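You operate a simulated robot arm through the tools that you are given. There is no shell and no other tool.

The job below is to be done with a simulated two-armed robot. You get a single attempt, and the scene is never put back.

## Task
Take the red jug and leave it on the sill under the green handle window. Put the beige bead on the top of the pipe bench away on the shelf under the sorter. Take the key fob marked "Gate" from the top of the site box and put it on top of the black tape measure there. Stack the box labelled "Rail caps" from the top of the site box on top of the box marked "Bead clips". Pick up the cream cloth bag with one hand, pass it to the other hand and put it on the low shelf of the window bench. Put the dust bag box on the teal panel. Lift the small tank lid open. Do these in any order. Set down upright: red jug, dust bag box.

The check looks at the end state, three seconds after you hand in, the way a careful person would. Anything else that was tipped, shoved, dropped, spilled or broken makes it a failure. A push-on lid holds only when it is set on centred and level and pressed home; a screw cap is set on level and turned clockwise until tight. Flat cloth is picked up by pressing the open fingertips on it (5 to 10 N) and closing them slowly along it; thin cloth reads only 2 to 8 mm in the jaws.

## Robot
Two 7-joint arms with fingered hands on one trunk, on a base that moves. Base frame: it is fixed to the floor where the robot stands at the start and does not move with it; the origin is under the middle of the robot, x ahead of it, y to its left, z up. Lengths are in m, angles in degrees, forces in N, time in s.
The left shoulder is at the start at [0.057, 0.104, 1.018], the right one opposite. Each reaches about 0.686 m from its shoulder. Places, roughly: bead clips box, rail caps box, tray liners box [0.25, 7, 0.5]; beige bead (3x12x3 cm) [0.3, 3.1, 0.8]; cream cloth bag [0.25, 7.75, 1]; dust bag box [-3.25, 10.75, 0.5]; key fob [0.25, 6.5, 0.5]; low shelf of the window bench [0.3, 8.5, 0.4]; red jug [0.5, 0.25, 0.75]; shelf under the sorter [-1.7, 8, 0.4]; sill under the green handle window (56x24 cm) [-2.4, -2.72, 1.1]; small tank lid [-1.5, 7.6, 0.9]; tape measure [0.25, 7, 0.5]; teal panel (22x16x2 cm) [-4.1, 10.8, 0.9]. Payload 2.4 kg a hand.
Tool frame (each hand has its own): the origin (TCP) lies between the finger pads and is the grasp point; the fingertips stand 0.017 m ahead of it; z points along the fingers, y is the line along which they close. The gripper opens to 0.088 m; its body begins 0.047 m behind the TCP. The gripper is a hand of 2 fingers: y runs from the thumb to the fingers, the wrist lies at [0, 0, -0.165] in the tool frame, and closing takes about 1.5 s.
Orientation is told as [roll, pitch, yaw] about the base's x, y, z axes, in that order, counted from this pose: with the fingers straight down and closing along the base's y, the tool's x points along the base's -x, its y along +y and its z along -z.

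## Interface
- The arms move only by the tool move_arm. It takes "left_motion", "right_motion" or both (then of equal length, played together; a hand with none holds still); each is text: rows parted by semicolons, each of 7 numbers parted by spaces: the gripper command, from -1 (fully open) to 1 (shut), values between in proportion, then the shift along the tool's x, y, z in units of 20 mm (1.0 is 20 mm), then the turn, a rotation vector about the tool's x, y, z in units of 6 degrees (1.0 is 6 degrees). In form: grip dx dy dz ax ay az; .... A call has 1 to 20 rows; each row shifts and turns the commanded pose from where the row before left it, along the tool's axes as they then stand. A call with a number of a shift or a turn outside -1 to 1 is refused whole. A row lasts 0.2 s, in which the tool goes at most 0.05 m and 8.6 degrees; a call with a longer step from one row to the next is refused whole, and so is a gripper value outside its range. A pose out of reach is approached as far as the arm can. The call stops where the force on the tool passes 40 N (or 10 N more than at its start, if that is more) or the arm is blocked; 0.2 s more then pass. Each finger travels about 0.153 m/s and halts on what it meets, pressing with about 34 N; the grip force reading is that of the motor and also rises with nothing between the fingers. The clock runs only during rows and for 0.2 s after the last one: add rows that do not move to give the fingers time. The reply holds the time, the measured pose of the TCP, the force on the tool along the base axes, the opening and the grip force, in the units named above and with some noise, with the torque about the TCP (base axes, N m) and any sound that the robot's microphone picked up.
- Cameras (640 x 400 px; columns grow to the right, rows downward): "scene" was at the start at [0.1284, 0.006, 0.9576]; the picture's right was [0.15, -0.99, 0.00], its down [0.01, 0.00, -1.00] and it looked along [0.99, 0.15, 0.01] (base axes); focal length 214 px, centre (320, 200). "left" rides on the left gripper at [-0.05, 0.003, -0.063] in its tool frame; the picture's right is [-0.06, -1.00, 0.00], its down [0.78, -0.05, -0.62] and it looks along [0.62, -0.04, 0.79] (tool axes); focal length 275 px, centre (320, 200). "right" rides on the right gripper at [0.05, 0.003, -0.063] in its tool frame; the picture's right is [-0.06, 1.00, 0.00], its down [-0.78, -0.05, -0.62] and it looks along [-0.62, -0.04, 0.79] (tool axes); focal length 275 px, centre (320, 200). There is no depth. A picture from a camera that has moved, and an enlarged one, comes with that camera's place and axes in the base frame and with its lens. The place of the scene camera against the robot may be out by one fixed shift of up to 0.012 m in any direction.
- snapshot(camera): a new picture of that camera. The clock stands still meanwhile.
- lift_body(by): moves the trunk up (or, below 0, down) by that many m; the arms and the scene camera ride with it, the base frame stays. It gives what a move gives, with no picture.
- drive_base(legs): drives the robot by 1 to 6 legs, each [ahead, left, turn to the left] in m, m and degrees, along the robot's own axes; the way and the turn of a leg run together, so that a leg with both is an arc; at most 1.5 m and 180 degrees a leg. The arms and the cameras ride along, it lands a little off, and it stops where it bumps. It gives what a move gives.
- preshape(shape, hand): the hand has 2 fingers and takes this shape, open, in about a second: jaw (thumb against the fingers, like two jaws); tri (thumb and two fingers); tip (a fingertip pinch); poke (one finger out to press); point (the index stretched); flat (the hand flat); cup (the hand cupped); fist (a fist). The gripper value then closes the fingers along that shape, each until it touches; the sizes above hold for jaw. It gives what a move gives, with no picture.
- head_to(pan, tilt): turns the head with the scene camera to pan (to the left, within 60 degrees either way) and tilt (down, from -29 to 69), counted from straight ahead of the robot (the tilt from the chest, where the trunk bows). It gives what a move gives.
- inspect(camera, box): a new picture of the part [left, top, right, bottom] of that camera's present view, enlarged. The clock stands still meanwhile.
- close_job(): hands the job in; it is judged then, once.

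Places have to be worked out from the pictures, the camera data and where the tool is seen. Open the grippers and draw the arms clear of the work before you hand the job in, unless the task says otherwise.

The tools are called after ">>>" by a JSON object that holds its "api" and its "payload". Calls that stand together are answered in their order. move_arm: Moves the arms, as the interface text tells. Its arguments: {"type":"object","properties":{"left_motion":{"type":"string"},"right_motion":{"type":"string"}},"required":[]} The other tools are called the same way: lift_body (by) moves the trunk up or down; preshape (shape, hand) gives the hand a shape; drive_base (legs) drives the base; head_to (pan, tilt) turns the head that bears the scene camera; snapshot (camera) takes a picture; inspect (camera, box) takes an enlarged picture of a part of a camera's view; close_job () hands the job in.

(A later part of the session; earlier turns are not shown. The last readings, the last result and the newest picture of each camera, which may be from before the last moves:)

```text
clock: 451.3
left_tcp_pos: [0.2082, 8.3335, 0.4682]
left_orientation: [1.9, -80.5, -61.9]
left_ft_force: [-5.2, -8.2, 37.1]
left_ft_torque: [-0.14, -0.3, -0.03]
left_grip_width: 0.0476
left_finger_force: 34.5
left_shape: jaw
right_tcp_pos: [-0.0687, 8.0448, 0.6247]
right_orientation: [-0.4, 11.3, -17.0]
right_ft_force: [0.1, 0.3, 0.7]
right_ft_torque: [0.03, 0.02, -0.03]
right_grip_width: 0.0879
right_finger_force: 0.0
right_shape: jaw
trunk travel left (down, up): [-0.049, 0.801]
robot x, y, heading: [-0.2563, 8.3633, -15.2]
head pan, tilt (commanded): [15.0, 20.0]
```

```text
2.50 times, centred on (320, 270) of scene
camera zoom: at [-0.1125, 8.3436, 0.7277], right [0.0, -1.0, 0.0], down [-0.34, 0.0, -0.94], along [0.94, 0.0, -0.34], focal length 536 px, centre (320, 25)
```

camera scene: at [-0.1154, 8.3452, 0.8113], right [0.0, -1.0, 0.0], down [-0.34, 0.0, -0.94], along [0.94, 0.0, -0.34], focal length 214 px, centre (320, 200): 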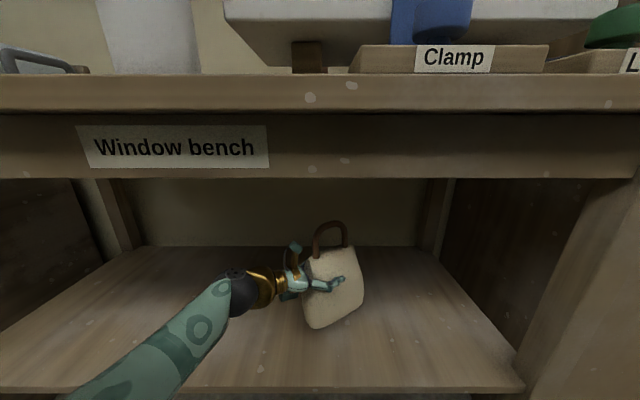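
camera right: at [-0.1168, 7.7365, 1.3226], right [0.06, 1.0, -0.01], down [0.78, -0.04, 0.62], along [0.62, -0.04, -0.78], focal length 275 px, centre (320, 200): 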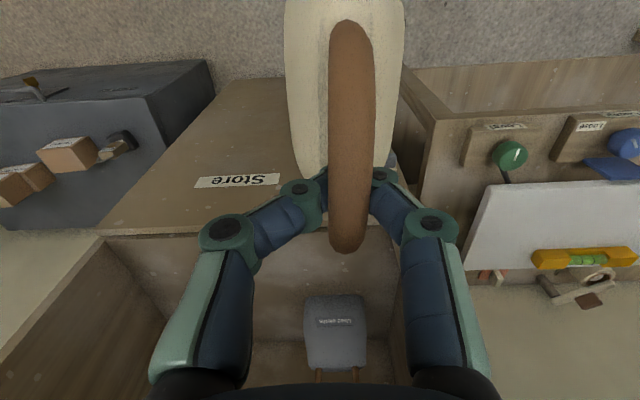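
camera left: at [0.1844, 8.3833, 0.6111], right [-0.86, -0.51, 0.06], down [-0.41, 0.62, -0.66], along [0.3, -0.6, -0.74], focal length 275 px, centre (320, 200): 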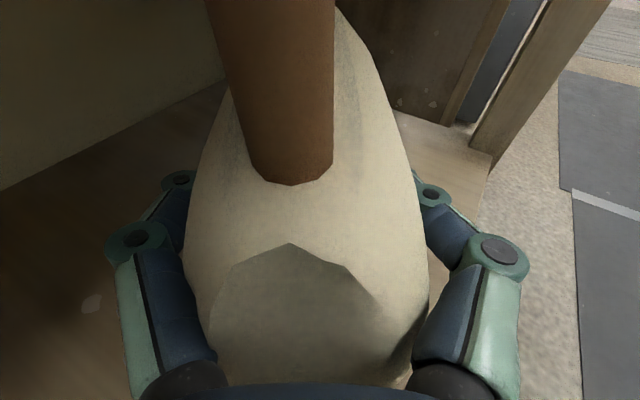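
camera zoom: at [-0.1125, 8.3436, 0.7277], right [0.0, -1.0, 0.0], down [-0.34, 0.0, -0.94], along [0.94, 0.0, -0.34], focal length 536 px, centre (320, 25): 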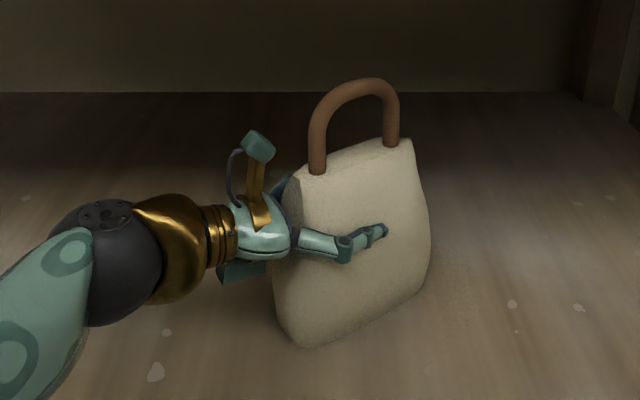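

The bag stands on the shelf (37 N), so I ease up a few millimetres and open the left hand.

>>> {"api": "lift_body", "payload": {"by": 0.006}}

>>> {"api": "move_arm", "payload": {"left_motion": "0 0 0 0 0 0 0; -0.2 0 0 0 0 0 0; -0.4 0 0 0 0 0 0; -0.6 0 0 0 0 0 0; -0.8 0 0 0 0 0 0; -1 0 0 0 0 0 0; -1 0 0 0 0 0 0"}}

>>> {"api": "inspect", "payload": {"camera": "scene", "box": [220, 190, 420, 350]}}

>>> {"api": "snapshot", "payload": {"camera": "left"}}

```text
clock: 451.8
left_tcp_pos: [0.2092, 8.3357, 0.4694]
left_orientation: [0.8, -79.9, -60.9]
left_ft_force: [2.7, -6.7, 18.0]
left_ft_torque: [-0.04, -0.4, -0.11]
left_grip_width: 0.0476
left_finger_force: 34.0
left_shape: jaw
right_tcp_pos: [-0.0675, 8.0444, 0.631]
right_orientation: [-0.4, 11.5, -17.1]
right_ft_force: [0.2, -0.2, 0.6]
right_ft_torque: [-0.01, 0.0, 0.01]
right_grip_width: 0.0879
right_finger_force: 0.0
right_shape: jaw
trunk travel left (down, up): [-0.055, 0.795]
robot x, y, heading: [-0.2535, 8.3631, -15.3]
head pan, tilt (commanded): [15.0, 20.0]
```

```text
clock: 453.4
left_tcp_pos: [0.2083, 8.3364, 0.4701]
left_orientation: [0.4, -80.0, -60.3]
left_ft_force: [-0.8, 0.7, -0.6]
left_ft_torque: [0.0, -0.01, 0.01]
left_grip_width: 0.088
left_finger_force: 0.0
left_shape: jaw
right_tcp_pos: [-0.0669, 8.0461, 0.6295]
right_orientation: [-0.5, 11.5, -17.1]
right_ft_force: [-0.6, 0.0, -0.3]
right_ft_torque: [0.01, -0.02, -0.03]
right_grip_width: 0.0876
right_finger_force: 0.1
right_shape: jaw
trunk travel left (down, up): [-0.055, 0.795]
robot x, y, heading: [-0.251, 8.3598, -15.2]
head pan, tilt (commanded): [15.0, 20.0]
```

```text
2.50 times, centred on (320, 270) of scene
camera zoom: at [-0.1111, 8.344, 0.7326], right [0.0, -1.0, 0.0], down [-0.34, 0.0, -0.94], along [0.94, 0.0, -0.34], focal length 536 px, centre (320, 25)
```

zoom: 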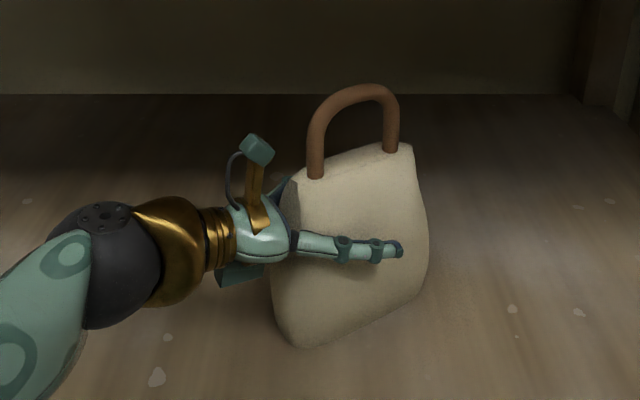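

```text
taken
camera left: at [0.1843, 8.3833, 0.5301], right [-0.86, -0.51, 0.06], down [-0.41, 0.62, -0.66], along [0.3, -0.6, -0.74], focal length 275 px, centre (320, 200)
```

left: 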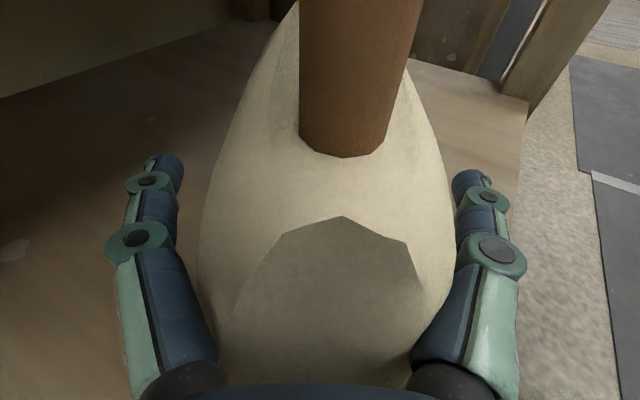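

The bag stands upright on the low shelf. I centre the open fingers about it and withdraw the hand along its fingers.

>>> {"api": "move_arm", "payload": {"left_motion": "-1 0 -0.2 0 0 0 0; -1 0 0 -0.6 0 0 0; -1 0 0 -0.9 0 0 0; -1 0 0 -0.9 0 0 0; -1 0 0 -0.9 0 0 0; -1 0 0 -0.9 0 0 0; -1 0 0 -0.9 0 0 0"}}

>>> {"api": "snapshot", "payload": {"camera": "left"}}

>>> {"api": "snapshot", "payload": {"camera": "scene"}}

```text
clock: 455.0
left_tcp_pos: [0.1546, 8.4197, 0.4858]
left_orientation: [0.3, -80.0, -60.3]
left_ft_force: [-0.3, 0.5, -0.4]
left_ft_torque: [-0.01, -0.01, -0.01]
left_grip_width: 0.0882
left_finger_force: 0.0
left_shape: jaw
right_tcp_pos: [-0.0666, 8.0455, 0.6297]
right_orientation: [-0.4, 11.5, -17.0]
right_ft_force: [0.7, -0.1, 0.8]
right_ft_torque: [0.0, 0.01, -0.02]
right_grip_width: 0.0878
right_finger_force: 0.1
right_shape: jaw
trunk travel left (down, up): [-0.055, 0.795]
robot x, y, heading: [-0.2503, 8.3636, -15.1]
head pan, tilt (commanded): [15.0, 20.0]
```

```text
taken
camera left: at [0.1307, 8.468, 0.5465], right [-0.86, -0.51, 0.06], down [-0.41, 0.62, -0.66], along [0.3, -0.6, -0.74], focal length 275 px, centre (320, 200)
```

left: 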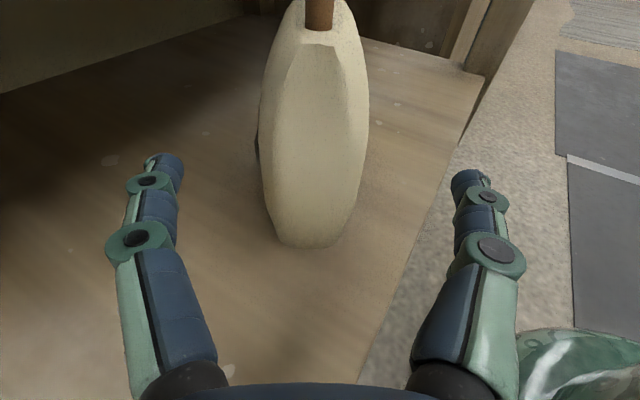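

```text
taken
camera scene: at [-0.1111, 8.344, 0.7326], right [0.0, -1.0, 0.0], down [-0.34, 0.0, -0.94], along [0.94, 0.0, -0.34], focal length 214 px, centre (320, 200)
```

scene: 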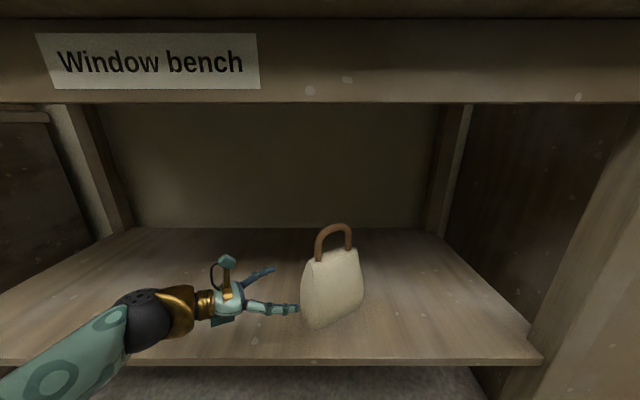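

The bag stands well on the shelf. I back straight out and then raise the trunk.

>>> {"api": "drive_base", "payload": {"legs": [[-0.338, -0.09, 0]]}}

>>> {"api": "lift_body", "payload": {"by": 0.3}}

>>> {"api": "snapshot", "payload": {"camera": "scene"}}

```text
clock: 457.3
left_tcp_pos: [-0.1991, 8.4222, 0.4859]
left_orientation: [0.4, -80.0, -60.3]
left_ft_force: [0.7, 0.3, 0.8]
left_ft_torque: [-0.03, 0.0, 0.01]
left_grip_width: 0.088
left_finger_force: 0.1
left_shape: jaw
right_tcp_pos: [-0.42, 8.0462, 0.6298]
right_orientation: [-0.5, 11.5, -17.0]
right_ft_force: [0.8, -0.3, -0.1]
right_ft_torque: [0.01, 0.0, 0.03]
right_grip_width: 0.0879
right_finger_force: 0.0
right_shape: jaw
trunk travel left (down, up): [-0.055, 0.795]
robot x, y, heading: [-0.6054, 8.3683, -14.9]
head pan, tilt (commanded): [15.0, 20.0]
```

```text
clock: 460.3
left_tcp_pos: [-0.2004, 8.4206, 0.7859]
left_orientation: [0.4, -80.0, -60.4]
left_ft_force: [0.4, -0.5, -0.1]
left_ft_torque: [0.0, 0.01, 0.0]
left_grip_width: 0.0876
left_finger_force: 0.2
left_shape: jaw
right_tcp_pos: [-0.4222, 8.0472, 0.9294]
right_orientation: [-0.5, 11.6, -17.1]
right_ft_force: [-0.6, -0.3, 1.0]
right_ft_torque: [-0.03, 0.02, -0.01]
right_grip_width: 0.088
right_finger_force: 0.1
right_shape: jaw
trunk travel left (down, up): [-0.355, 0.495]
robot x, y, heading: [-0.6056, 8.3669, -15.3]
head pan, tilt (commanded): [15.0, 20.0]
```

```text
taken
camera scene: at [-0.4796, 8.3485, 1.0294], right [0.0, -1.0, 0.0], down [-0.34, 0.0, -0.94], along [0.94, 0.0, -0.34], focal length 214 px, centre (320, 200)
```

scene: 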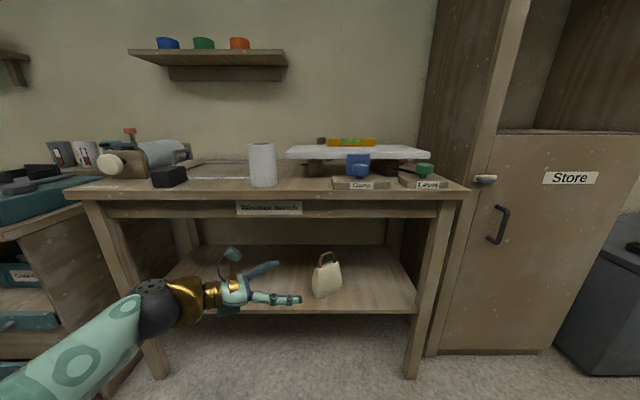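

The bag is placed. I bring both arms back to upright carrying poses before heading for the dust bag box.

>>> {"api": "move_arm", "payload": {"left_motion": "-1 0 0 0 -0.924 0 -0.163; -1 0 0 0 -0.924 0 -0.163; -1 0 0 0 -0.924 0 -0.163; -1 0 0 0 -0.924 0 -0.163; -1 0 0 0 -0.924 0 -0.163; -1 0 0 0 -0.924 0 -0.163; -1 0 0 0 -0.924 0 -0.163; -1 0 0 0 -0.924 0 -0.163", "right_motion": "-1 0 0 0 0 -0.95 0; -1 0 0 0 0 -0.95 0; -1 -0.5 0.5 0 0 0 0; -1 -0.5 0.5 0 0 0 0; -1 -0.5 0.5 0 0 0 0; -1 -0.5 0.5 0 0 0 0; -1 -0.5 0.5 0 0 0 0; -1 -0.5 0.5 0 0 0 0"}}

>>> {"api": "move_arm", "payload": {"left_motion": "-1 0 0.35 0 0 0.952 0; -1 0 0.35 0 0 0.952 0; -1 0 0.35 0 0 0.952 0; -1 0 0.35 0 0 0.952 0; -1 0 0.35 0 0 0.952 0; -1 0 0.35 0 0 0.952 0; -1 0 0.35 0 0 0.952 0; -1 0 0.35 0 0 0.952 0; -1 0 0.35 0 0 0.952 0; -1 0 0.35 0 0 0.952 0; -1 0 0.35 0 0 0.952 0; -1 0 0.35 0 0 0.952 0; -1 0 0.35 0 0 0.952 0; -1 0 0.35 0 0 0.952 0"}}

>>> {"api": "drive_base", "payload": {"legs": [[0, 0, 105]]}}

>>> {"api": "head_to", "payload": {"pan": 0, "tilt": 20}}

>>> {"api": "snapshot", "payload": {"camera": "scene"}}

```text
clock: 462.1
left_tcp_pos: [-0.1989, 8.4256, 0.7852]
left_orientation: [5.4, -80.0, -20.5]
left_ft_force: [0.2, -0.2, 0.3]
left_ft_torque: [-0.04, -0.01, -0.02]
left_grip_width: 0.0879
left_finger_force: 0.0
left_shape: jaw
right_tcp_pos: [-0.347, 8.0865, 0.9269]
right_orientation: [-0.6, 0.1, -17.0]
right_ft_force: [-0.1, 0.9, 0.4]
right_ft_torque: [0.02, -0.01, 0.0]
right_grip_width: 0.0879
right_finger_force: 0.1
right_shape: jaw
trunk travel left (down, up): [-0.355, 0.495]
robot x, y, heading: [-0.6083, 8.3624, -15.1]
head pan, tilt (commanded): [15.0, 20.0]
```

```text
clock: 462.7
left_tcp_pos: [-0.1903, 8.4723, 0.7842]
left_orientation: [28.0, -67.7, -44.8]
left_ft_force: [-0.6, 0.2, -0.4]
left_ft_torque: [0.0, 0.02, -0.02]
left_grip_width: 0.0878
left_finger_force: 0.0
left_shape: jaw
right_tcp_pos: [-0.3467, 8.087, 0.9279]
right_orientation: [-0.5, 0.0, -16.9]
right_ft_force: [-0.1, -0.6, 0.1]
right_ft_torque: [0.01, -0.02, -0.01]
right_grip_width: 0.0881
right_finger_force: 0.0
right_shape: jaw
trunk travel left (down, up): [-0.355, 0.495]
robot x, y, heading: [-0.609, 8.3587, -15.0]
head pan, tilt (commanded): [15.0, 20.0]
stopped in row 2 (left hand): the arm was blocked; the commanded pose is now the measured one
```

```text
clock: 467.5
left_tcp_pos: [-0.8282, 8.7337, 0.7823]
left_orientation: [28.0, -67.8, 61.5]
left_ft_force: [-1.2, 0.7, 0.6]
left_ft_torque: [0.02, 0.02, 0.0]
left_grip_width: 0.0878
left_finger_force: 0.1
left_shape: jaw
right_tcp_pos: [-0.4142, 8.6917, 0.9268]
right_orientation: [-0.5, 0.1, 89.1]
right_ft_force: [-0.4, 1.3, 0.2]
right_ft_torque: [-0.01, -0.02, -0.01]
right_grip_width: 0.0879
right_finger_force: 0.0
right_shape: jaw
trunk travel left (down, up): [-0.355, 0.495]
robot x, y, heading: [-0.6044, 8.3622, 91.4]
head pan, tilt (commanded): [15.0, 20.0]
```

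```text
clock: 468.3
left_tcp_pos: [-0.8278, 8.7343, 0.7841]
left_orientation: [28.0, -67.7, 61.4]
left_ft_force: [0.5, -0.5, 0.0]
left_ft_torque: [0.03, -0.01, 0.03]
left_grip_width: 0.0877
left_finger_force: 0.1
left_shape: jaw
right_tcp_pos: [-0.4147, 8.6912, 0.9289]
right_orientation: [-0.4, 0.1, 89.2]
right_ft_force: [0.3, 0.0, 0.5]
right_ft_torque: [0.01, 0.03, -0.01]
right_grip_width: 0.0877
right_finger_force: 0.1
right_shape: jaw
trunk travel left (down, up): [-0.355, 0.495]
robot x, y, heading: [-0.6062, 8.364, 91.3]
head pan, tilt (commanded): [0.0, 20.0]
```

```text
taken
camera scene: at [-0.6054, 8.4813, 1.0294], right [1.0, 0.02, 0.0], down [0.01, -0.34, -0.94], along [-0.02, 0.94, -0.34], focal length 214 px, centre (320, 200)
```

scene: 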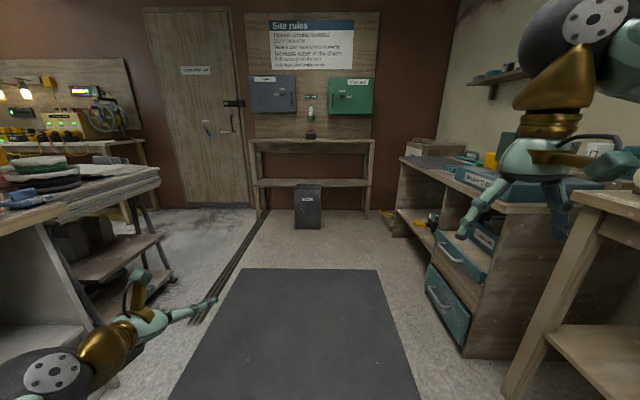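

The left arm is twisted from meeting my body; I untwist it while moving it outwards.

>>> {"api": "move_arm", "payload": {"left_motion": "-1 0 0.4 0 0.086 0.9 -0.122; -1 0 0.4 0 0.086 0.9 -0.122; -1 0 0.4 0 0.086 0.9 -0.122; -1 0 0.3 0 0.086 0.9 -0.122; -1 0 0.3 0 0.086 0.9 -0.122; -1 0 0.2 0 0.086 0.9 -0.122; -1 0 0.2 0 0.086 0.9 -0.122; -1 0 0 0 0.086 0.9 -0.122; -1 0 0 0 0.086 0.9 -0.122; -1 0 0 0 0.086 0.9 -0.122; -1 0 0 0 0.086 0.9 -0.122; -1 0 0 0 0.086 0.9 -0.122; -1 0 0 0 0.086 0.9 -0.122"}}

>>> {"api": "snapshot", "payload": {"camera": "scene"}}

```text
clock: 471.1
left_tcp_pos: [-0.8708, 8.7365, 0.7904]
left_orientation: [-0.1, 0.1, 91.3]
left_ft_force: [-0.4, -0.1, 0.2]
left_ft_torque: [0.01, -0.01, 0.0]
left_grip_width: 0.0882
left_finger_force: 0.1
left_shape: jaw
right_tcp_pos: [-0.414, 8.6918, 0.9282]
right_orientation: [-0.5, 0.1, 89.2]
right_ft_force: [0.1, -0.3, -0.4]
right_ft_torque: [0.01, -0.02, 0.03]
right_grip_width: 0.0878
right_finger_force: 0.1
right_shape: jaw
trunk travel left (down, up): [-0.355, 0.495]
robot x, y, heading: [-0.609, 8.3634, 91.0]
head pan, tilt (commanded): [0.0, 20.0]
```

```text
taken
camera scene: at [-0.6053, 8.4813, 1.0294], right [1.0, 0.02, 0.0], down [0.01, -0.34, -0.94], along [-0.02, 0.94, -0.34], focal length 214 px, centre (320, 200)
```

scene: 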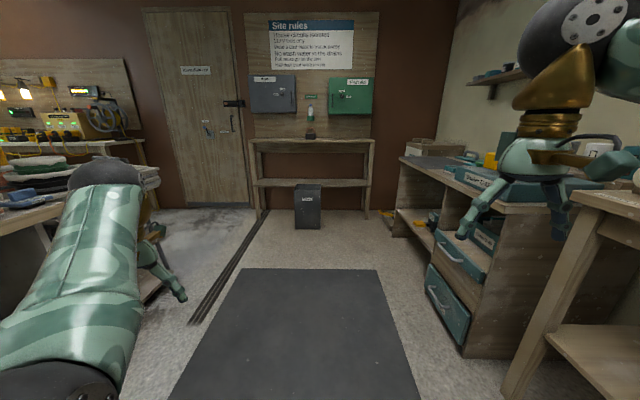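

The way ahead is clear to the end wall; the dust bag area should be round the left corner. I drive 1.35 m ahead and look left.

>>> {"api": "drive_base", "payload": {"legs": [[1.35, 0, -1]]}}

>>> {"api": "head_to", "payload": {"pan": 60, "tilt": 20}}

>>> {"api": "snapshot", "payload": {"camera": "scene"}}

```text
clock: 477.9
left_tcp_pos: [-0.83, 10.105, 0.7906]
left_orientation: [-0.1, -0.1, 87.7]
left_ft_force: [0.0, 0.0, -0.2]
left_ft_torque: [0.03, -0.01, 0.01]
left_grip_width: 0.0879
left_finger_force: 0.0
left_shape: jaw
right_tcp_pos: [-0.3773, 10.0308, 0.928]
right_orientation: [-0.5, 0.1, 85.6]
right_ft_force: [-0.4, 0.0, 0.2]
right_ft_torque: [0.03, 0.03, -0.03]
right_grip_width: 0.0878
right_finger_force: 0.0
right_shape: jaw
trunk travel left (down, up): [-0.355, 0.495]
robot x, y, heading: [-0.5891, 9.7143, 87.4]
head pan, tilt (commanded): [0.0, 20.0]
```

```text
clock: 479.2
left_tcp_pos: [-0.8317, 10.1045, 0.7899]
left_orientation: [0.1, 0.0, 87.7]
left_ft_force: [-0.5, 0.0, -1.0]
left_ft_torque: [-0.02, 0.04, 0.01]
left_grip_width: 0.0877
left_finger_force: 0.0
left_shape: jaw
right_tcp_pos: [-0.3772, 10.0327, 0.929]
right_orientation: [-0.5, 0.1, 85.6]
right_ft_force: [-0.2, 0.4, -0.7]
right_ft_torque: [-0.03, -0.02, -0.04]
right_grip_width: 0.0879
right_finger_force: 0.1
right_shape: jaw
trunk travel left (down, up): [-0.355, 0.495]
robot x, y, heading: [-0.5922, 9.7185, 87.5]
head pan, tilt (commanded): [60.0, 20.0]
```

```text
taken
camera scene: at [-0.6315, 9.8211, 1.029], right [0.87, 0.5, 0.0], down [0.17, -0.3, -0.94], along [-0.47, 0.81, -0.35], focal length 214 px, centre (320, 200)
```

scene: 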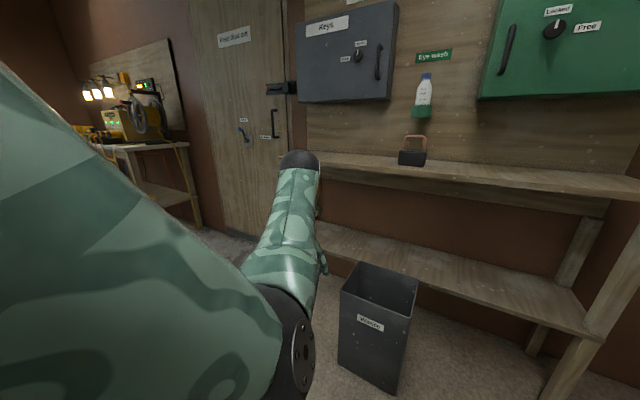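

A waste bin and wall bench are ahead. I turn left to face down the side aisle.

>>> {"api": "drive_base", "payload": {"legs": [[0, 0, 92]]}}

>>> {"api": "head_to", "payload": {"pan": 0, "tilt": 20}}

>>> {"api": "snapshot", "payload": {"camera": "scene"}}

```text
clock: 483.5
left_tcp_pos: [-0.964, 9.455, 0.7887]
left_orientation: [-0.1, -0.1, -179.0]
left_ft_force: [-0.1, 0.0, -0.1]
left_ft_torque: [0.0, 0.02, 0.04]
left_grip_width: 0.0877
left_finger_force: 0.0
left_shape: jaw
right_tcp_pos: [-0.9183, 9.9103, 0.9278]
right_orientation: [-0.5, 0.1, 179.0]
right_ft_force: [-0.2, 0.5, 0.4]
right_ft_torque: [0.02, -0.02, -0.04]
right_grip_width: 0.0877
right_finger_force: 0.1
right_shape: jaw
trunk travel left (down, up): [-0.355, 0.495]
robot x, y, heading: [-0.5941, 9.718, -179.0]
head pan, tilt (commanded): [60.0, 20.0]
```

```text
clock: 484.8
left_tcp_pos: [-0.9653, 9.4534, 0.7906]
left_orientation: [-0.2, 0.1, -179.0]
left_ft_force: [0.6, -0.5, 0.6]
left_ft_torque: [0.01, 0.01, 0.0]
left_grip_width: 0.0876
left_finger_force: 0.0
left_shape: jaw
right_tcp_pos: [-0.9172, 9.912, 0.9287]
right_orientation: [-0.4, 0.1, 178.9]
right_ft_force: [0.4, 0.5, -0.6]
right_ft_torque: [-0.01, 0.04, 0.0]
right_grip_width: 0.0881
right_finger_force: 0.0
right_shape: jaw
trunk travel left (down, up): [-0.355, 0.495]
robot x, y, heading: [-0.5921, 9.7154, -178.8]
head pan, tilt (commanded): [0.0, 20.0]
```

```text
taken
camera scene: at [-0.7108, 9.7073, 1.0294], right [-0.01, 1.0, 0.0], down [0.34, 0.01, -0.94], along [-0.94, -0.01, -0.34], focal length 214 px, centre (320, 200)
```

scene: 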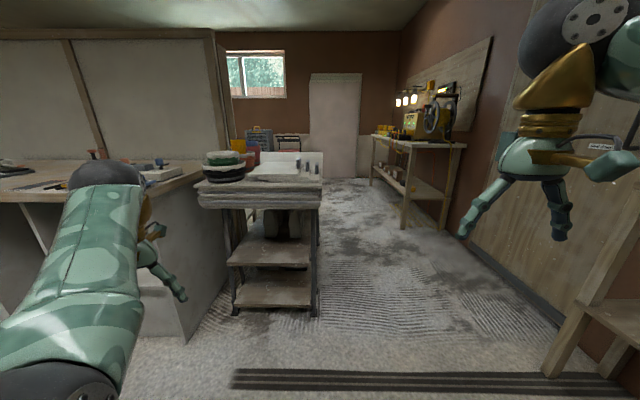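

The aisle leads past a cutting stand on the left towards a bench with a generator on the right (from x≈−2.8, y≥10.55). I raise the trunk to clear the stand and drive round the bin into the aisle.

>>> {"api": "lift_body", "payload": {"by": 0.3}}

>>> {"api": "drive_base", "payload": {"legs": [[0.45, 0, -1], [0.45, -0.45, 0]]}}

>>> {"api": "head_to", "payload": {"pan": -15, "tilt": 25}}

>>> {"api": "snapshot", "payload": {"camera": "scene"}}

```text
clock: 487.8
left_tcp_pos: [-0.9642, 9.4541, 1.0896]
left_orientation: [0.0, 0.0, -179.0]
left_ft_force: [-0.8, 0.4, 0.0]
left_ft_torque: [0.02, 0.0, 0.01]
left_grip_width: 0.0879
left_finger_force: 0.1
left_shape: jaw
right_tcp_pos: [-0.917, 9.912, 1.2282]
right_orientation: [-0.5, 0.1, 178.9]
right_ft_force: [-0.3, -0.4, 1.1]
right_ft_torque: [-0.02, -0.03, -0.02]
right_grip_width: 0.0878
right_finger_force: 0.1
right_shape: jaw
trunk travel left (down, up): [-0.655, 0.195]
robot x, y, heading: [-0.5925, 9.7151, -179.1]
head pan, tilt (commanded): [0.0, 20.0]
```

```text
clock: 493.7
left_tcp_pos: [-1.8643, 9.9168, 1.0893]
left_orientation: [-0.2, 0.0, 179.9]
left_ft_force: [0.3, -0.5, -0.2]
left_ft_torque: [-0.02, -0.04, 0.01]
left_grip_width: 0.0879
left_finger_force: 0.1
left_shape: jaw
right_tcp_pos: [-1.807, 10.3732, 1.2269]
right_orientation: [-0.5, 0.2, 177.7]
right_ft_force: [0.3, -0.1, 0.4]
right_ft_torque: [0.01, 0.0, 0.0]
right_grip_width: 0.0879
right_finger_force: 0.0
right_shape: jaw
trunk travel left (down, up): [-0.655, 0.195]
robot x, y, heading: [-1.4873, 10.1707, 179.6]
head pan, tilt (commanded): [0.0, 20.0]
```

```text
clock: 494.5
left_tcp_pos: [-1.8643, 9.9167, 1.0891]
left_orientation: [0.0, 0.0, 179.9]
left_ft_force: [0.8, -0.3, -0.2]
left_ft_torque: [-0.02, -0.02, 0.01]
left_grip_width: 0.0879
left_finger_force: 0.0
left_shape: jaw
right_tcp_pos: [-1.8067, 10.3732, 1.228]
right_orientation: [-0.6, 0.1, 177.7]
right_ft_force: [0.2, -0.2, 1.0]
right_ft_torque: [-0.01, 0.0, 0.0]
right_grip_width: 0.088
right_finger_force: 0.2
right_shape: jaw
trunk travel left (down, up): [-0.655, 0.195]
robot x, y, heading: [-1.4833, 10.17, 179.6]
head pan, tilt (commanded): [-15.0, 25.0]
```

```text
taken
camera scene: at [-1.5957, 10.1883, 1.3228], right [0.26, 0.96, 0.0], down [0.41, -0.11, -0.91], along [-0.87, 0.24, -0.42], focal length 214 px, centre (320, 200)
```

scene: 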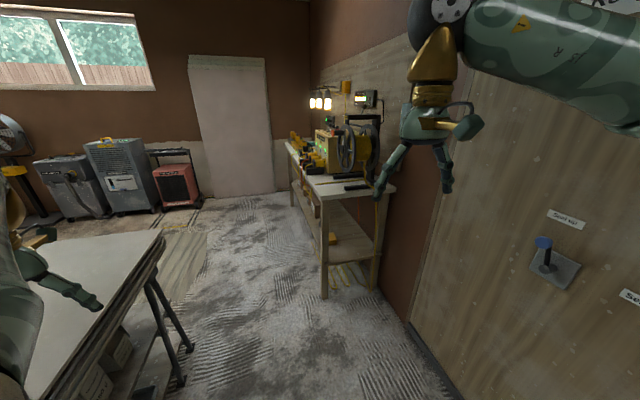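

The aisle is clear between the table (y<9.8) and the bench (y>10.53). I drive on to x≈−2.4 and turn right to face the bench.

>>> {"api": "drive_base", "payload": {"legs": [[0.9, 0.06, 0], [0, 0, -89]]}}

>>> {"api": "head_to", "payload": {"pan": 40, "tilt": 30}}

>>> {"api": "snapshot", "payload": {"camera": "scene"}}

```text
clock: 503.2
left_tcp_pos: [-2.6665, 10.5181, 1.0899]
left_orientation: [-0.1, 0.0, 88.1]
left_ft_force: [0.4, 0.6, 0.6]
left_ft_torque: [-0.01, 0.0, -0.01]
left_grip_width: 0.0879
left_finger_force: 0.0
left_shape: jaw
right_tcp_pos: [-2.213, 10.4495, 1.2289]
right_orientation: [-0.5, 0.1, 86.1]
right_ft_force: [0.0, -0.9, 0.0]
right_ft_torque: [0.01, 0.0, 0.0]
right_grip_width: 0.0876
right_finger_force: 0.2
right_shape: jaw
trunk travel left (down, up): [-0.655, 0.195]
robot x, y, heading: [-2.4269, 10.1278, 87.9]
head pan, tilt (commanded): [-15.0, 25.0]
```

```text
clock: 504.4
left_tcp_pos: [-2.6672, 10.5176, 1.0894]
left_orientation: [0.0, 0.0, 88.3]
left_ft_force: [-0.3, 0.0, 0.7]
left_ft_torque: [0.01, 0.02, -0.03]
left_grip_width: 0.0881
left_finger_force: 0.0
left_shape: jaw
right_tcp_pos: [-2.2121, 10.4495, 1.2282]
right_orientation: [-0.5, 0.1, 86.1]
right_ft_force: [-0.3, -0.4, -0.1]
right_ft_torque: [-0.01, -0.02, 0.0]
right_grip_width: 0.0879
right_finger_force: 0.1
right_shape: jaw
trunk travel left (down, up): [-0.655, 0.195]
robot x, y, heading: [-2.424, 10.1339, 88.2]
head pan, tilt (commanded): [40.0, 30.0]
```

```text
taken
camera scene: at [-2.4561, 10.2338, 1.3167], right [0.91, 0.42, 0.0], down [0.2, -0.44, -0.88], along [-0.37, 0.79, -0.48], focal length 214 px, centre (320, 200)
```

scene: 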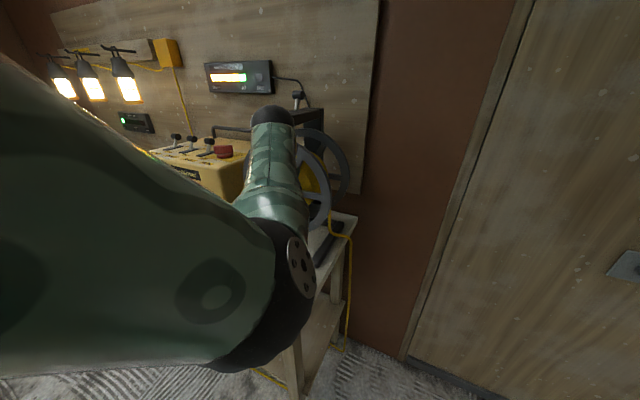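

The left arm blocks the view and comes near the cable reel. I pull the left hand back and strafe left in front of the bench, a bit further from it.

>>> {"api": "move_arm", "payload": {"left_motion": "-1 0.8 0.2 0 0 0 0; -1 0.8 0.2 0 0 0 0; -1 0.8 0.2 0 0 0 0; -1 0.8 0.2 0 0 0 0; -1 0.8 0.2 0 0 0 0"}}

>>> {"api": "drive_base", "payload": {"legs": [[-0.05, 0, 1.8], [0, 0.82, 0]]}}

>>> {"api": "head_to", "payload": {"pan": 0, "tilt": 35}}

>>> {"api": "snapshot", "payload": {"camera": "scene"}}

```text
clock: 505.8
left_tcp_pos: [-2.7254, 10.4364, 1.1012]
left_orientation: [4.9, -0.3, 90.1]
left_ft_force: [0.3, 0.7, -0.6]
left_ft_torque: [-0.02, -0.01, 0.0]
left_grip_width: 0.0877
left_finger_force: 0.0
left_shape: jaw
right_tcp_pos: [-2.2132, 10.4479, 1.2286]
right_orientation: [-0.5, 0.0, 86.0]
right_ft_force: [0.0, -0.8, 0.8]
right_ft_torque: [-0.01, 0.0, -0.04]
right_grip_width: 0.0878
right_finger_force: 0.1
right_shape: jaw
trunk travel left (down, up): [-0.655, 0.195]
robot x, y, heading: [-2.4263, 10.133, 87.9]
head pan, tilt (commanded): [40.0, 30.0]
stopped in row 5 (left hand): the arm was blocked; the commanded pose is now the measured one
```

```text
clock: 510.8
left_tcp_pos: [-3.5572, 10.3857, 1.0999]
left_orientation: [4.4, -0.2, 91.3]
left_ft_force: [0.4, 0.9, -0.6]
left_ft_torque: [0.01, 0.0, 0.01]
left_grip_width: 0.0877
left_finger_force: 0.0
left_shape: jaw
right_tcp_pos: [-3.0497, 10.4121, 1.2288]
right_orientation: [-0.5, 0.1, 87.5]
right_ft_force: [-0.4, 0.3, 0.3]
right_ft_torque: [0.01, -0.02, -0.03]
right_grip_width: 0.0879
right_finger_force: 0.0
right_shape: jaw
trunk travel left (down, up): [-0.655, 0.195]
robot x, y, heading: [-3.2558, 10.0893, 89.4]
head pan, tilt (commanded): [40.0, 30.0]
```

```text
clock: 511.9
left_tcp_pos: [-3.5576, 10.3875, 1.1002]
left_orientation: [4.4, -0.3, 91.3]
left_ft_force: [0.6, 0.1, 0.1]
left_ft_torque: [-0.03, 0.04, -0.02]
left_grip_width: 0.0879
left_finger_force: 0.1
left_shape: jaw
right_tcp_pos: [-3.0503, 10.4121, 1.2281]
right_orientation: [-0.5, 0.1, 87.6]
right_ft_force: [-0.1, 0.3, -0.3]
right_ft_torque: [-0.03, 0.02, 0.01]
right_grip_width: 0.0881
right_finger_force: 0.0
right_shape: jaw
trunk travel left (down, up): [-0.655, 0.195]
robot x, y, heading: [-3.2542, 10.0907, 89.4]
head pan, tilt (commanded): [0.0, 35.0]
```

```text
taken
camera scene: at [-3.2471, 10.198, 1.307], right [1.0, -0.01, 0.0], down [-0.01, -0.57, -0.82], along [0.01, 0.82, -0.57], focal length 214 px, centre (320, 200)
```

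scene: 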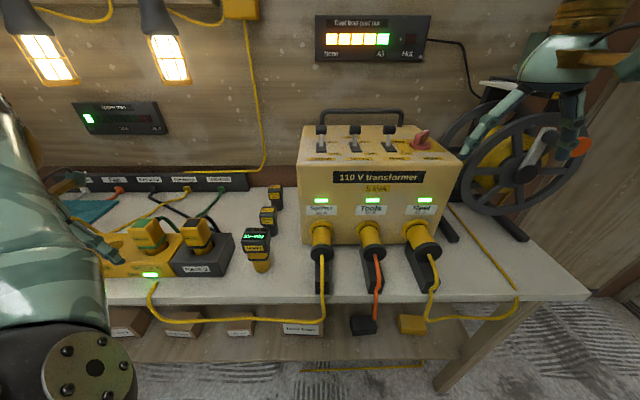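

A 110 V transformer with cables is on the bench; boxes stand on the low shelf beneath. I back up 0.25 m, lower the trunk and look at the low shelf.

>>> {"api": "drive_base", "payload": {"legs": [[-0.25, 0, 0.6]]}}

>>> {"api": "lift_body", "payload": {"by": -0.35}}

>>> {"api": "head_to", "payload": {"pan": 0, "tilt": 20}}

>>> {"api": "snapshot", "payload": {"camera": "scene"}}

```text
clock: 513.7
left_tcp_pos: [-3.5619, 10.1317, 1.1002]
left_orientation: [4.3, -0.3, 91.7]
left_ft_force: [0.4, -0.4, -0.2]
left_ft_torque: [-0.04, 0.0, -0.03]
left_grip_width: 0.0879
left_finger_force: 0.0
left_shape: jaw
right_tcp_pos: [-3.0534, 10.1597, 1.2275]
right_orientation: [-0.5, 0.1, 87.9]
right_ft_force: [-0.4, 0.2, -0.7]
right_ft_torque: [0.03, -0.02, -0.01]
right_grip_width: 0.0879
right_finger_force: 0.0
right_shape: jaw
trunk travel left (down, up): [-0.655, 0.195]
robot x, y, heading: [-3.2563, 9.8404, 89.6]
head pan, tilt (commanded): [0.0, 35.0]
```

```text
clock: 517.1
left_tcp_pos: [-3.5624, 10.1315, 0.7494]
left_orientation: [4.5, -0.4, 91.7]
left_ft_force: [-0.1, -1.0, 0.2]
left_ft_torque: [-0.01, 0.0, 0.0]
left_grip_width: 0.0877
left_finger_force: 0.1
left_shape: jaw
right_tcp_pos: [-3.0542, 10.1602, 0.8768]
right_orientation: [-0.5, 0.1, 87.9]
right_ft_force: [0.9, -0.7, 0.1]
right_ft_torque: [0.01, 0.02, -0.01]
right_grip_width: 0.088
right_finger_force: 0.0
right_shape: jaw
trunk travel left (down, up): [-0.305, 0.545]
robot x, y, heading: [-3.2536, 9.8348, 89.8]
head pan, tilt (commanded): [0.0, 35.0]
```

```text
clock: 517.9
left_tcp_pos: [-3.5617, 10.1315, 0.751]
left_orientation: [4.4, -0.1, 91.7]
left_ft_force: [0.7, 0.4, 0.1]
left_ft_torque: [0.02, 0.0, 0.04]
left_grip_width: 0.088
left_finger_force: 0.1
left_shape: jaw
right_tcp_pos: [-3.0545, 10.1601, 0.8765]
right_orientation: [-0.5, 0.1, 87.8]
right_ft_force: [0.6, -0.6, -0.5]
right_ft_torque: [-0.01, 0.03, 0.0]
right_grip_width: 0.088
right_finger_force: 0.1
right_shape: jaw
trunk travel left (down, up): [-0.305, 0.545]
robot x, y, heading: [-3.2576, 9.8379, 90.0]
head pan, tilt (commanded): [0.0, 20.0]
```

```text
taken
camera scene: at [-3.2496, 9.9566, 0.9791], right [1.0, 0.0, 0.0], down [0.0, -0.34, -0.94], along [0.0, 0.94, -0.34], focal length 214 px, centre (320, 200)
```

scene: 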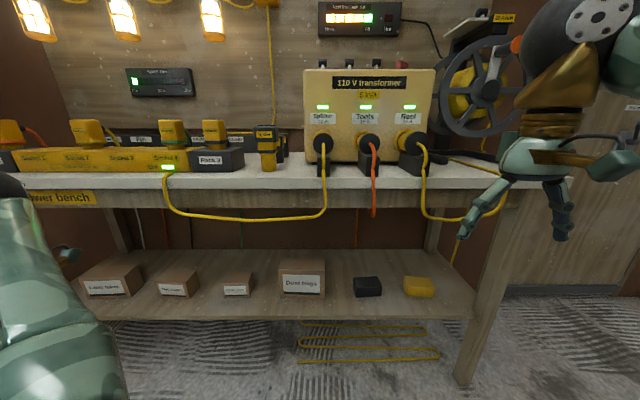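

I zoom in on the low shelf boxes.

>>> {"api": "inspect", "payload": {"camera": "scene", "box": [200, 240, 360, 330]}}

>>> {"api": "inspect", "payload": {"camera": "scene", "box": [70, 240, 250, 330]}}

```text
4.00 times, centred on (280, 285) of scene
camera zoom: at [-3.2496, 9.9566, 0.9791], right [1.0, 0.0, 0.0], down [0.0, -0.34, -0.94], along [0.0, 0.94, -0.34], focal length 858 px, centre (480, -140)
```

zoom: 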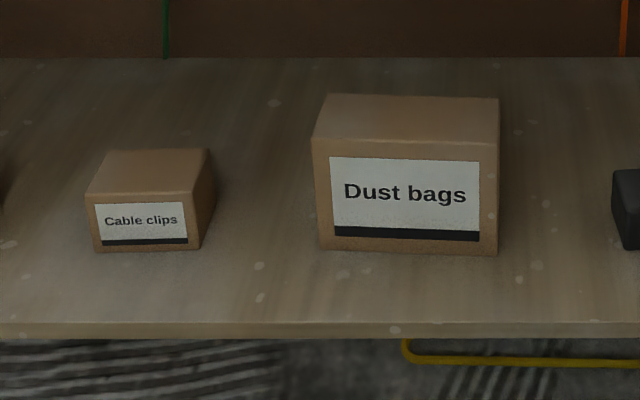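

```text
3.56 times, centred on (160, 285) of scene
camera zoom: at [-3.2496, 9.9566, 0.9791], right [1.0, 0.0, 0.0], down [0.0, -0.34, -0.94], along [0.0, 0.94, -0.34], focal length 763 px, centre (889, -102)
```

zoom: 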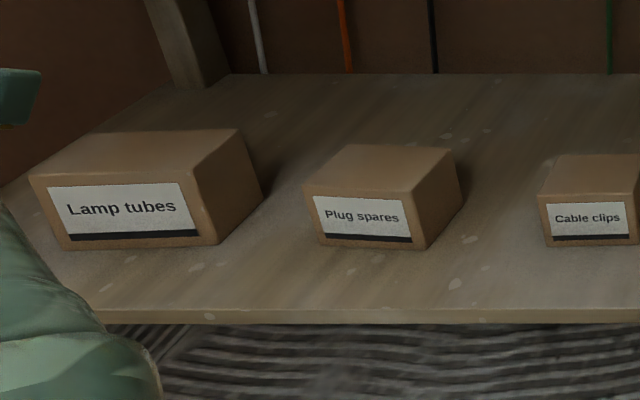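

The "Dust bags" box (about 17×7×12 cm) stands on the low shelf (z≈0.365) at about [−3.32, 10.615], with cables hanging in front of the bench at z≥0.74. I'll come in low from its right with the jaws closing front-to-back. First I bring the right hand forward and turn the wrist.

>>> {"api": "move_arm", "payload": {"right_motion": "-1 -0.95 0.75 0 0 0 0; -1 -0.95 0.75 0 0 0 0; -1 -0.95 0.75 0 0 0 0; -1 -0.95 0.75 0 0 0 0; -1 -0.95 0.75 0 0 0 0; -1 -0.95 0.75 0 0 0 0; -1 -0.95 0.75 0 0 0 0; -1 -0.95 0.75 0 0 0 0; -1 -0.95 0.75 0 0 0 0; -1 -0.95 0.75 0 0 0 0"}}

>>> {"api": "move_arm", "payload": {"right_motion": "-1 0 0 0 0 0 -1; -1 0 0 0 0 0 -1; -1 0 0 0 0 0 -1; -1 0 0 0 0 0 -1; -1 0 0 0 0 0 -1; -1 0 0 0 0 0 -1; -1 0 0 0 0 0 -1; -1 0 0 0 0 0 -1; -1 0 0 0 0 0 -1; -1 0 0 0 0 0 -1; -1 0 0 0 0 0 -1; -1 0 0 0 0 0 -1; -1 0 0 0 0 0 -1; -1 0 0 0 0 0 -1; -1 0 0 0 0 0 -1; -1 0 0 0 0 0 -0.5"}}

>>> {"api": "snapshot", "payload": {"camera": "scene"}}

```text
clock: 520.1
left_tcp_pos: [-3.5615, 10.1309, 0.7505]
left_orientation: [4.4, -0.2, 91.6]
left_ft_force: [0.2, -0.6, 0.3]
left_ft_torque: [0.0, -0.02, 0.0]
left_grip_width: 0.0876
left_finger_force: 0.1
left_shape: jaw
right_tcp_pos: [-3.1982, 10.3561, 0.8774]
right_orientation: [-0.5, 0.0, 87.9]
right_ft_force: [0.4, 0.0, -0.6]
right_ft_torque: [0.01, 0.0, 0.0]
right_grip_width: 0.0878
right_finger_force: 0.1
right_shape: jaw
trunk travel left (down, up): [-0.305, 0.545]
robot x, y, heading: [-3.2544, 9.8327, 89.7]
head pan, tilt (commanded): [0.0, 20.0]
```

```text
clock: 523.5
left_tcp_pos: [-3.5619, 10.1317, 0.75]
left_orientation: [4.5, -0.3, 91.7]
left_ft_force: [0.3, 0.0, 0.2]
left_ft_torque: [0.01, -0.02, 0.01]
left_grip_width: 0.0879
left_finger_force: 0.0
left_shape: jaw
right_tcp_pos: [-3.1973, 10.3559, 0.8766]
right_orientation: [0.3, 0.5, -179.0]
right_ft_force: [0.4, 0.2, 0.0]
right_ft_torque: [-0.03, -0.01, 0.01]
right_grip_width: 0.0878
right_finger_force: 0.1
right_shape: jaw
trunk travel left (down, up): [-0.305, 0.545]
robot x, y, heading: [-3.2542, 9.8378, 89.9]
head pan, tilt (commanded): [0.0, 20.0]
```

```text
taken
camera scene: at [-3.2497, 9.9567, 0.9792], right [1.0, 0.0, 0.0], down [0.0, -0.34, -0.94], along [0.0, 0.94, -0.34], focal length 214 px, centre (320, 200)
```

scene: 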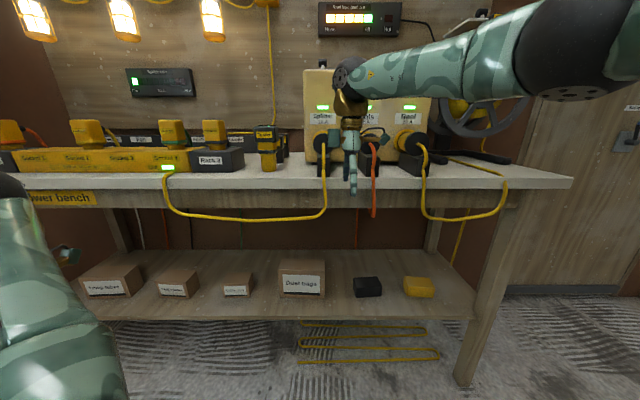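

The wrist is turned. I lower the trunk fully and the hand to just above shelf level while still in front of the bench.

>>> {"api": "lift_body", "payload": {"by": -0.3}}

>>> {"api": "move_arm", "payload": {"right_motion": "-1 0 0 1 0 0 0; -1 0 0 1 0 0 0; -1 0 0 1 0 0 0; -1 0 0 1 0 0 0; -1 0 0 1 0 0 0; -1 0 0 0.9 0 0 0"}}

>>> {"api": "head_to", "payload": {"pan": 0, "tilt": 8}}

>>> {"api": "snapshot", "payload": {"camera": "scene"}}

>>> {"api": "snapshot", "payload": {"camera": "right"}}

```text
clock: 526.5
left_tcp_pos: [-3.5624, 10.1284, 0.486]
left_orientation: [4.2, -4.0, 91.6]
left_ft_force: [-0.4, -0.3, -0.3]
left_ft_torque: [0.0, 0.0, -0.01]
left_grip_width: 0.0878
left_finger_force: 0.0
left_shape: jaw
right_tcp_pos: [-3.1975, 10.3414, 0.6217]
right_orientation: [-2.9, 0.7, -179.0]
right_ft_force: [-0.3, 0.3, 0.0]
right_ft_torque: [0.02, -0.01, 0.05]
right_grip_width: 0.088
right_finger_force: 0.0
right_shape: jaw
trunk travel left (down, up): [-0.005, 0.845]
robot x, y, heading: [-3.2529, 9.8375, 89.7]
head pan, tilt (commanded): [0.0, 20.0]
```

```text
clock: 528.1
left_tcp_pos: [-3.5602, 10.1347, 0.4859]
left_orientation: [3.8, -4.7, 91.3]
left_ft_force: [-0.5, -0.7, -0.5]
left_ft_torque: [-0.03, -0.03, 0.0]
left_grip_width: 0.0881
left_finger_force: 0.2
left_shape: jaw
right_tcp_pos: [-3.1985, 10.348, 0.5001]
right_orientation: [-2.7, 0.7, -179.1]
right_ft_force: [-0.5, 0.4, -0.1]
right_ft_torque: [0.01, -0.01, 0.0]
right_grip_width: 0.0881
right_finger_force: 0.1
right_shape: jaw
trunk travel left (down, up): [-0.005, 0.845]
robot x, y, heading: [-3.2546, 9.8411, 90.0]
head pan, tilt (commanded): [0.0, 20.0]
stopped in row 6 (right hand): the arm was blocked; the commanded pose is now the measured one
```

```text
clock: 528.8
left_tcp_pos: [-3.5591, 10.1386, 0.4851]
left_orientation: [3.8, -4.7, 91.5]
left_ft_force: [0.2, -0.8, 0.7]
left_ft_torque: [0.01, -0.03, -0.04]
left_grip_width: 0.0879
left_finger_force: 0.1
left_shape: jaw
right_tcp_pos: [-3.1998, 10.3493, 0.4961]
right_orientation: [-2.4, 0.5, -179.2]
right_ft_force: [0.3, 0.1, -0.3]
right_ft_torque: [-0.01, 0.01, 0.01]
right_grip_width: 0.0879
right_finger_force: 0.0
right_shape: jaw
trunk travel left (down, up): [-0.005, 0.845]
robot x, y, heading: [-3.2531, 9.8395, 89.6]
head pan, tilt (commanded): [0.0, 8.0]
```

```text
taken
camera scene: at [-3.2499, 9.956, 0.7249], right [1.0, 0.0, 0.0], down [0.0, -0.12, -0.99], along [0.0, 0.99, -0.12], focal length 214 px, centre (320, 200)
```

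scene: 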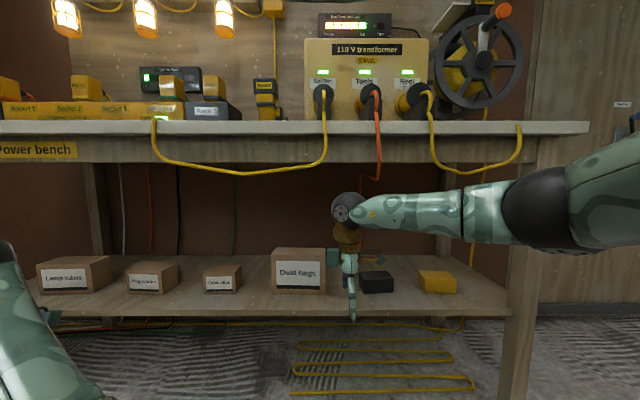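

```text
taken
camera right: at [-3.1496, 10.3423, 0.5602], right [-0.05, -1.0, -0.04], down [-0.79, 0.01, 0.61], along [-0.61, 0.06, -0.79], focal length 275 px, centre (320, 200)
```

right: 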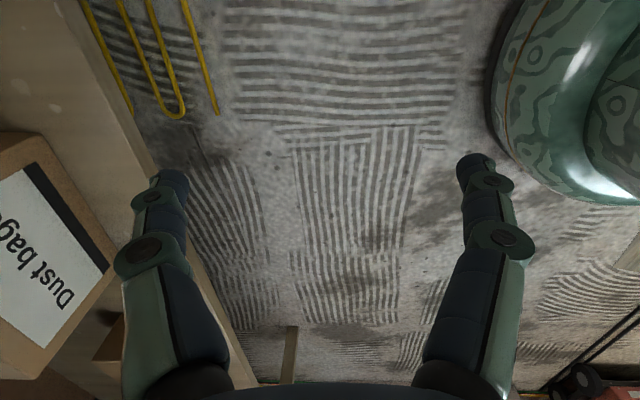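

The arms are cramped at the lowest trunk position (the right arm was blocked at z≈0.50). I raise the trunk 5 cm and lower the right hand with the arm instead.

>>> {"api": "lift_body", "payload": {"by": 0.05}}

>>> {"api": "move_arm", "payload": {"right_motion": "-1 0 0 0.8 0.2 0 0; -1 0 0 0.8 0.2 0 0; -1 0 0 0.8 0 0 0; -1 0 0 0.8 0 0 0; -1 0 0 0.8 0 0 0"}}

```text
clock: 529.7
left_tcp_pos: [-3.5611, 10.139, 0.5018]
left_orientation: [4.2, -1.5, 91.6]
left_ft_force: [0.0, 0.1, -0.6]
left_ft_torque: [0.03, 0.0, -0.01]
left_grip_width: 0.0878
left_finger_force: 0.0
left_shape: jaw
right_tcp_pos: [-3.198, 10.3558, 0.5066]
right_orientation: [0.3, 0.5, -179.1]
right_ft_force: [0.2, -0.5, 0.3]
right_ft_torque: [-0.01, 0.0, -0.03]
right_grip_width: 0.0877
right_finger_force: 0.0
right_shape: jaw
trunk travel left (down, up): [-0.055, 0.795]
robot x, y, heading: [-3.2574, 9.836, 89.7]
head pan, tilt (commanded): [0.0, 8.0]
```

```text
clock: 530.9
left_tcp_pos: [-3.5602, 10.1393, 0.5035]
left_orientation: [4.4, -1.5, 91.6]
left_ft_force: [0.7, 1.3, -0.2]
left_ft_torque: [0.01, 0.0, -0.01]
left_grip_width: 0.088
left_finger_force: 0.0
left_shape: jaw
right_tcp_pos: [-3.1978, 10.3606, 0.4285]
right_orientation: [-2.3, 0.4, -179.1]
right_ft_force: [-0.7, 0.0, -0.5]
right_ft_torque: [-0.01, -0.03, -0.02]
right_grip_width: 0.0879
right_finger_force: 0.1
right_shape: jaw
trunk travel left (down, up): [-0.055, 0.795]
robot x, y, heading: [-3.2559, 9.8414, 89.8]
head pan, tilt (commanded): [0.0, 8.0]
```

The hand is at z≈0.43 now. I correct the roll, set z≈0.455 and shift slightly right so the jaws enter beside the box.

>>> {"api": "move_arm", "payload": {"right_motion": "-1 0 0 -0.7 -0.4 0 0; -1 0 0 -0.6 0 0 0"}}

>>> {"api": "drive_base", "payload": {"legs": [[0.1, -0.035, 0.3]]}}

>>> {"api": "snapshot", "payload": {"camera": "right"}}

>>> {"api": "snapshot", "payload": {"camera": "scene"}}

```text
clock: 531.5
left_tcp_pos: [-3.5607, 10.1399, 0.5041]
left_orientation: [4.2, -1.5, 91.6]
left_ft_force: [0.3, 0.2, -0.1]
left_ft_torque: [-0.01, 0.02, -0.03]
left_grip_width: 0.0877
left_finger_force: 0.1
left_shape: jaw
right_tcp_pos: [-3.1976, 10.356, 0.4546]
right_orientation: [0.2, 0.4, -178.9]
right_ft_force: [0.1, 0.2, 0.8]
right_ft_torque: [0.02, -0.04, 0.04]
right_grip_width: 0.088
right_finger_force: 0.0
right_shape: jaw
trunk travel left (down, up): [-0.055, 0.795]
robot x, y, heading: [-3.2549, 9.839, 89.8]
head pan, tilt (commanded): [0.0, 8.0]
```

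```text
clock: 532.7
left_tcp_pos: [-3.5268, 10.2349, 0.504]
left_orientation: [4.2, -1.4, 91.8]
left_ft_force: [0.5, 0.9, -0.1]
left_ft_torque: [0.0, 0.0, 0.0]
left_grip_width: 0.0878
left_finger_force: 0.1
left_shape: jaw
right_tcp_pos: [-3.164, 10.455, 0.4538]
right_orientation: [0.1, 0.6, -179.0]
right_ft_force: [0.7, -0.7, -0.6]
right_ft_torque: [0.01, -0.01, 0.03]
right_grip_width: 0.0878
right_finger_force: 0.0
right_shape: jaw
trunk travel left (down, up): [-0.055, 0.795]
robot x, y, heading: [-3.2161, 9.9342, 90.0]
head pan, tilt (commanded): [0.0, 8.0]
```

```text
taken
camera right: at [-3.1148, 10.4524, 0.5177], right [-0.04, -1.0, 0.0], down [-0.79, 0.03, 0.61], along [-0.61, 0.02, -0.79], focal length 275 px, centre (320, 200)
```

right: 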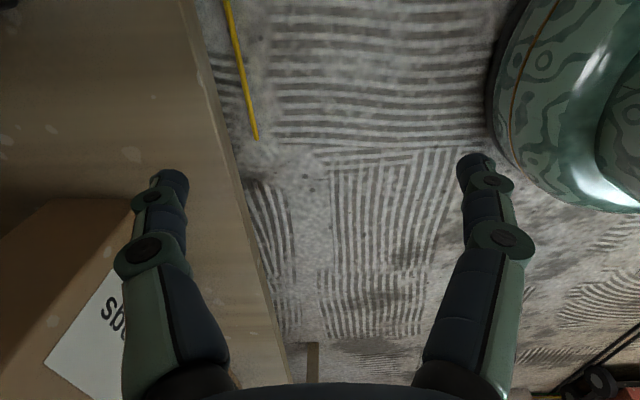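

```text
taken
camera scene: at [-3.2144, 10.0659, 0.7522], right [1.0, 0.0, 0.0], down [0.0, -0.14, -0.99], along [0.0, 0.99, -0.14], focal length 214 px, centre (320, 200)
```

scene: 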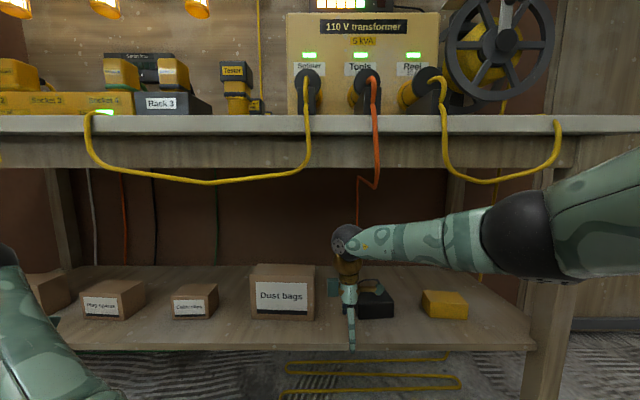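

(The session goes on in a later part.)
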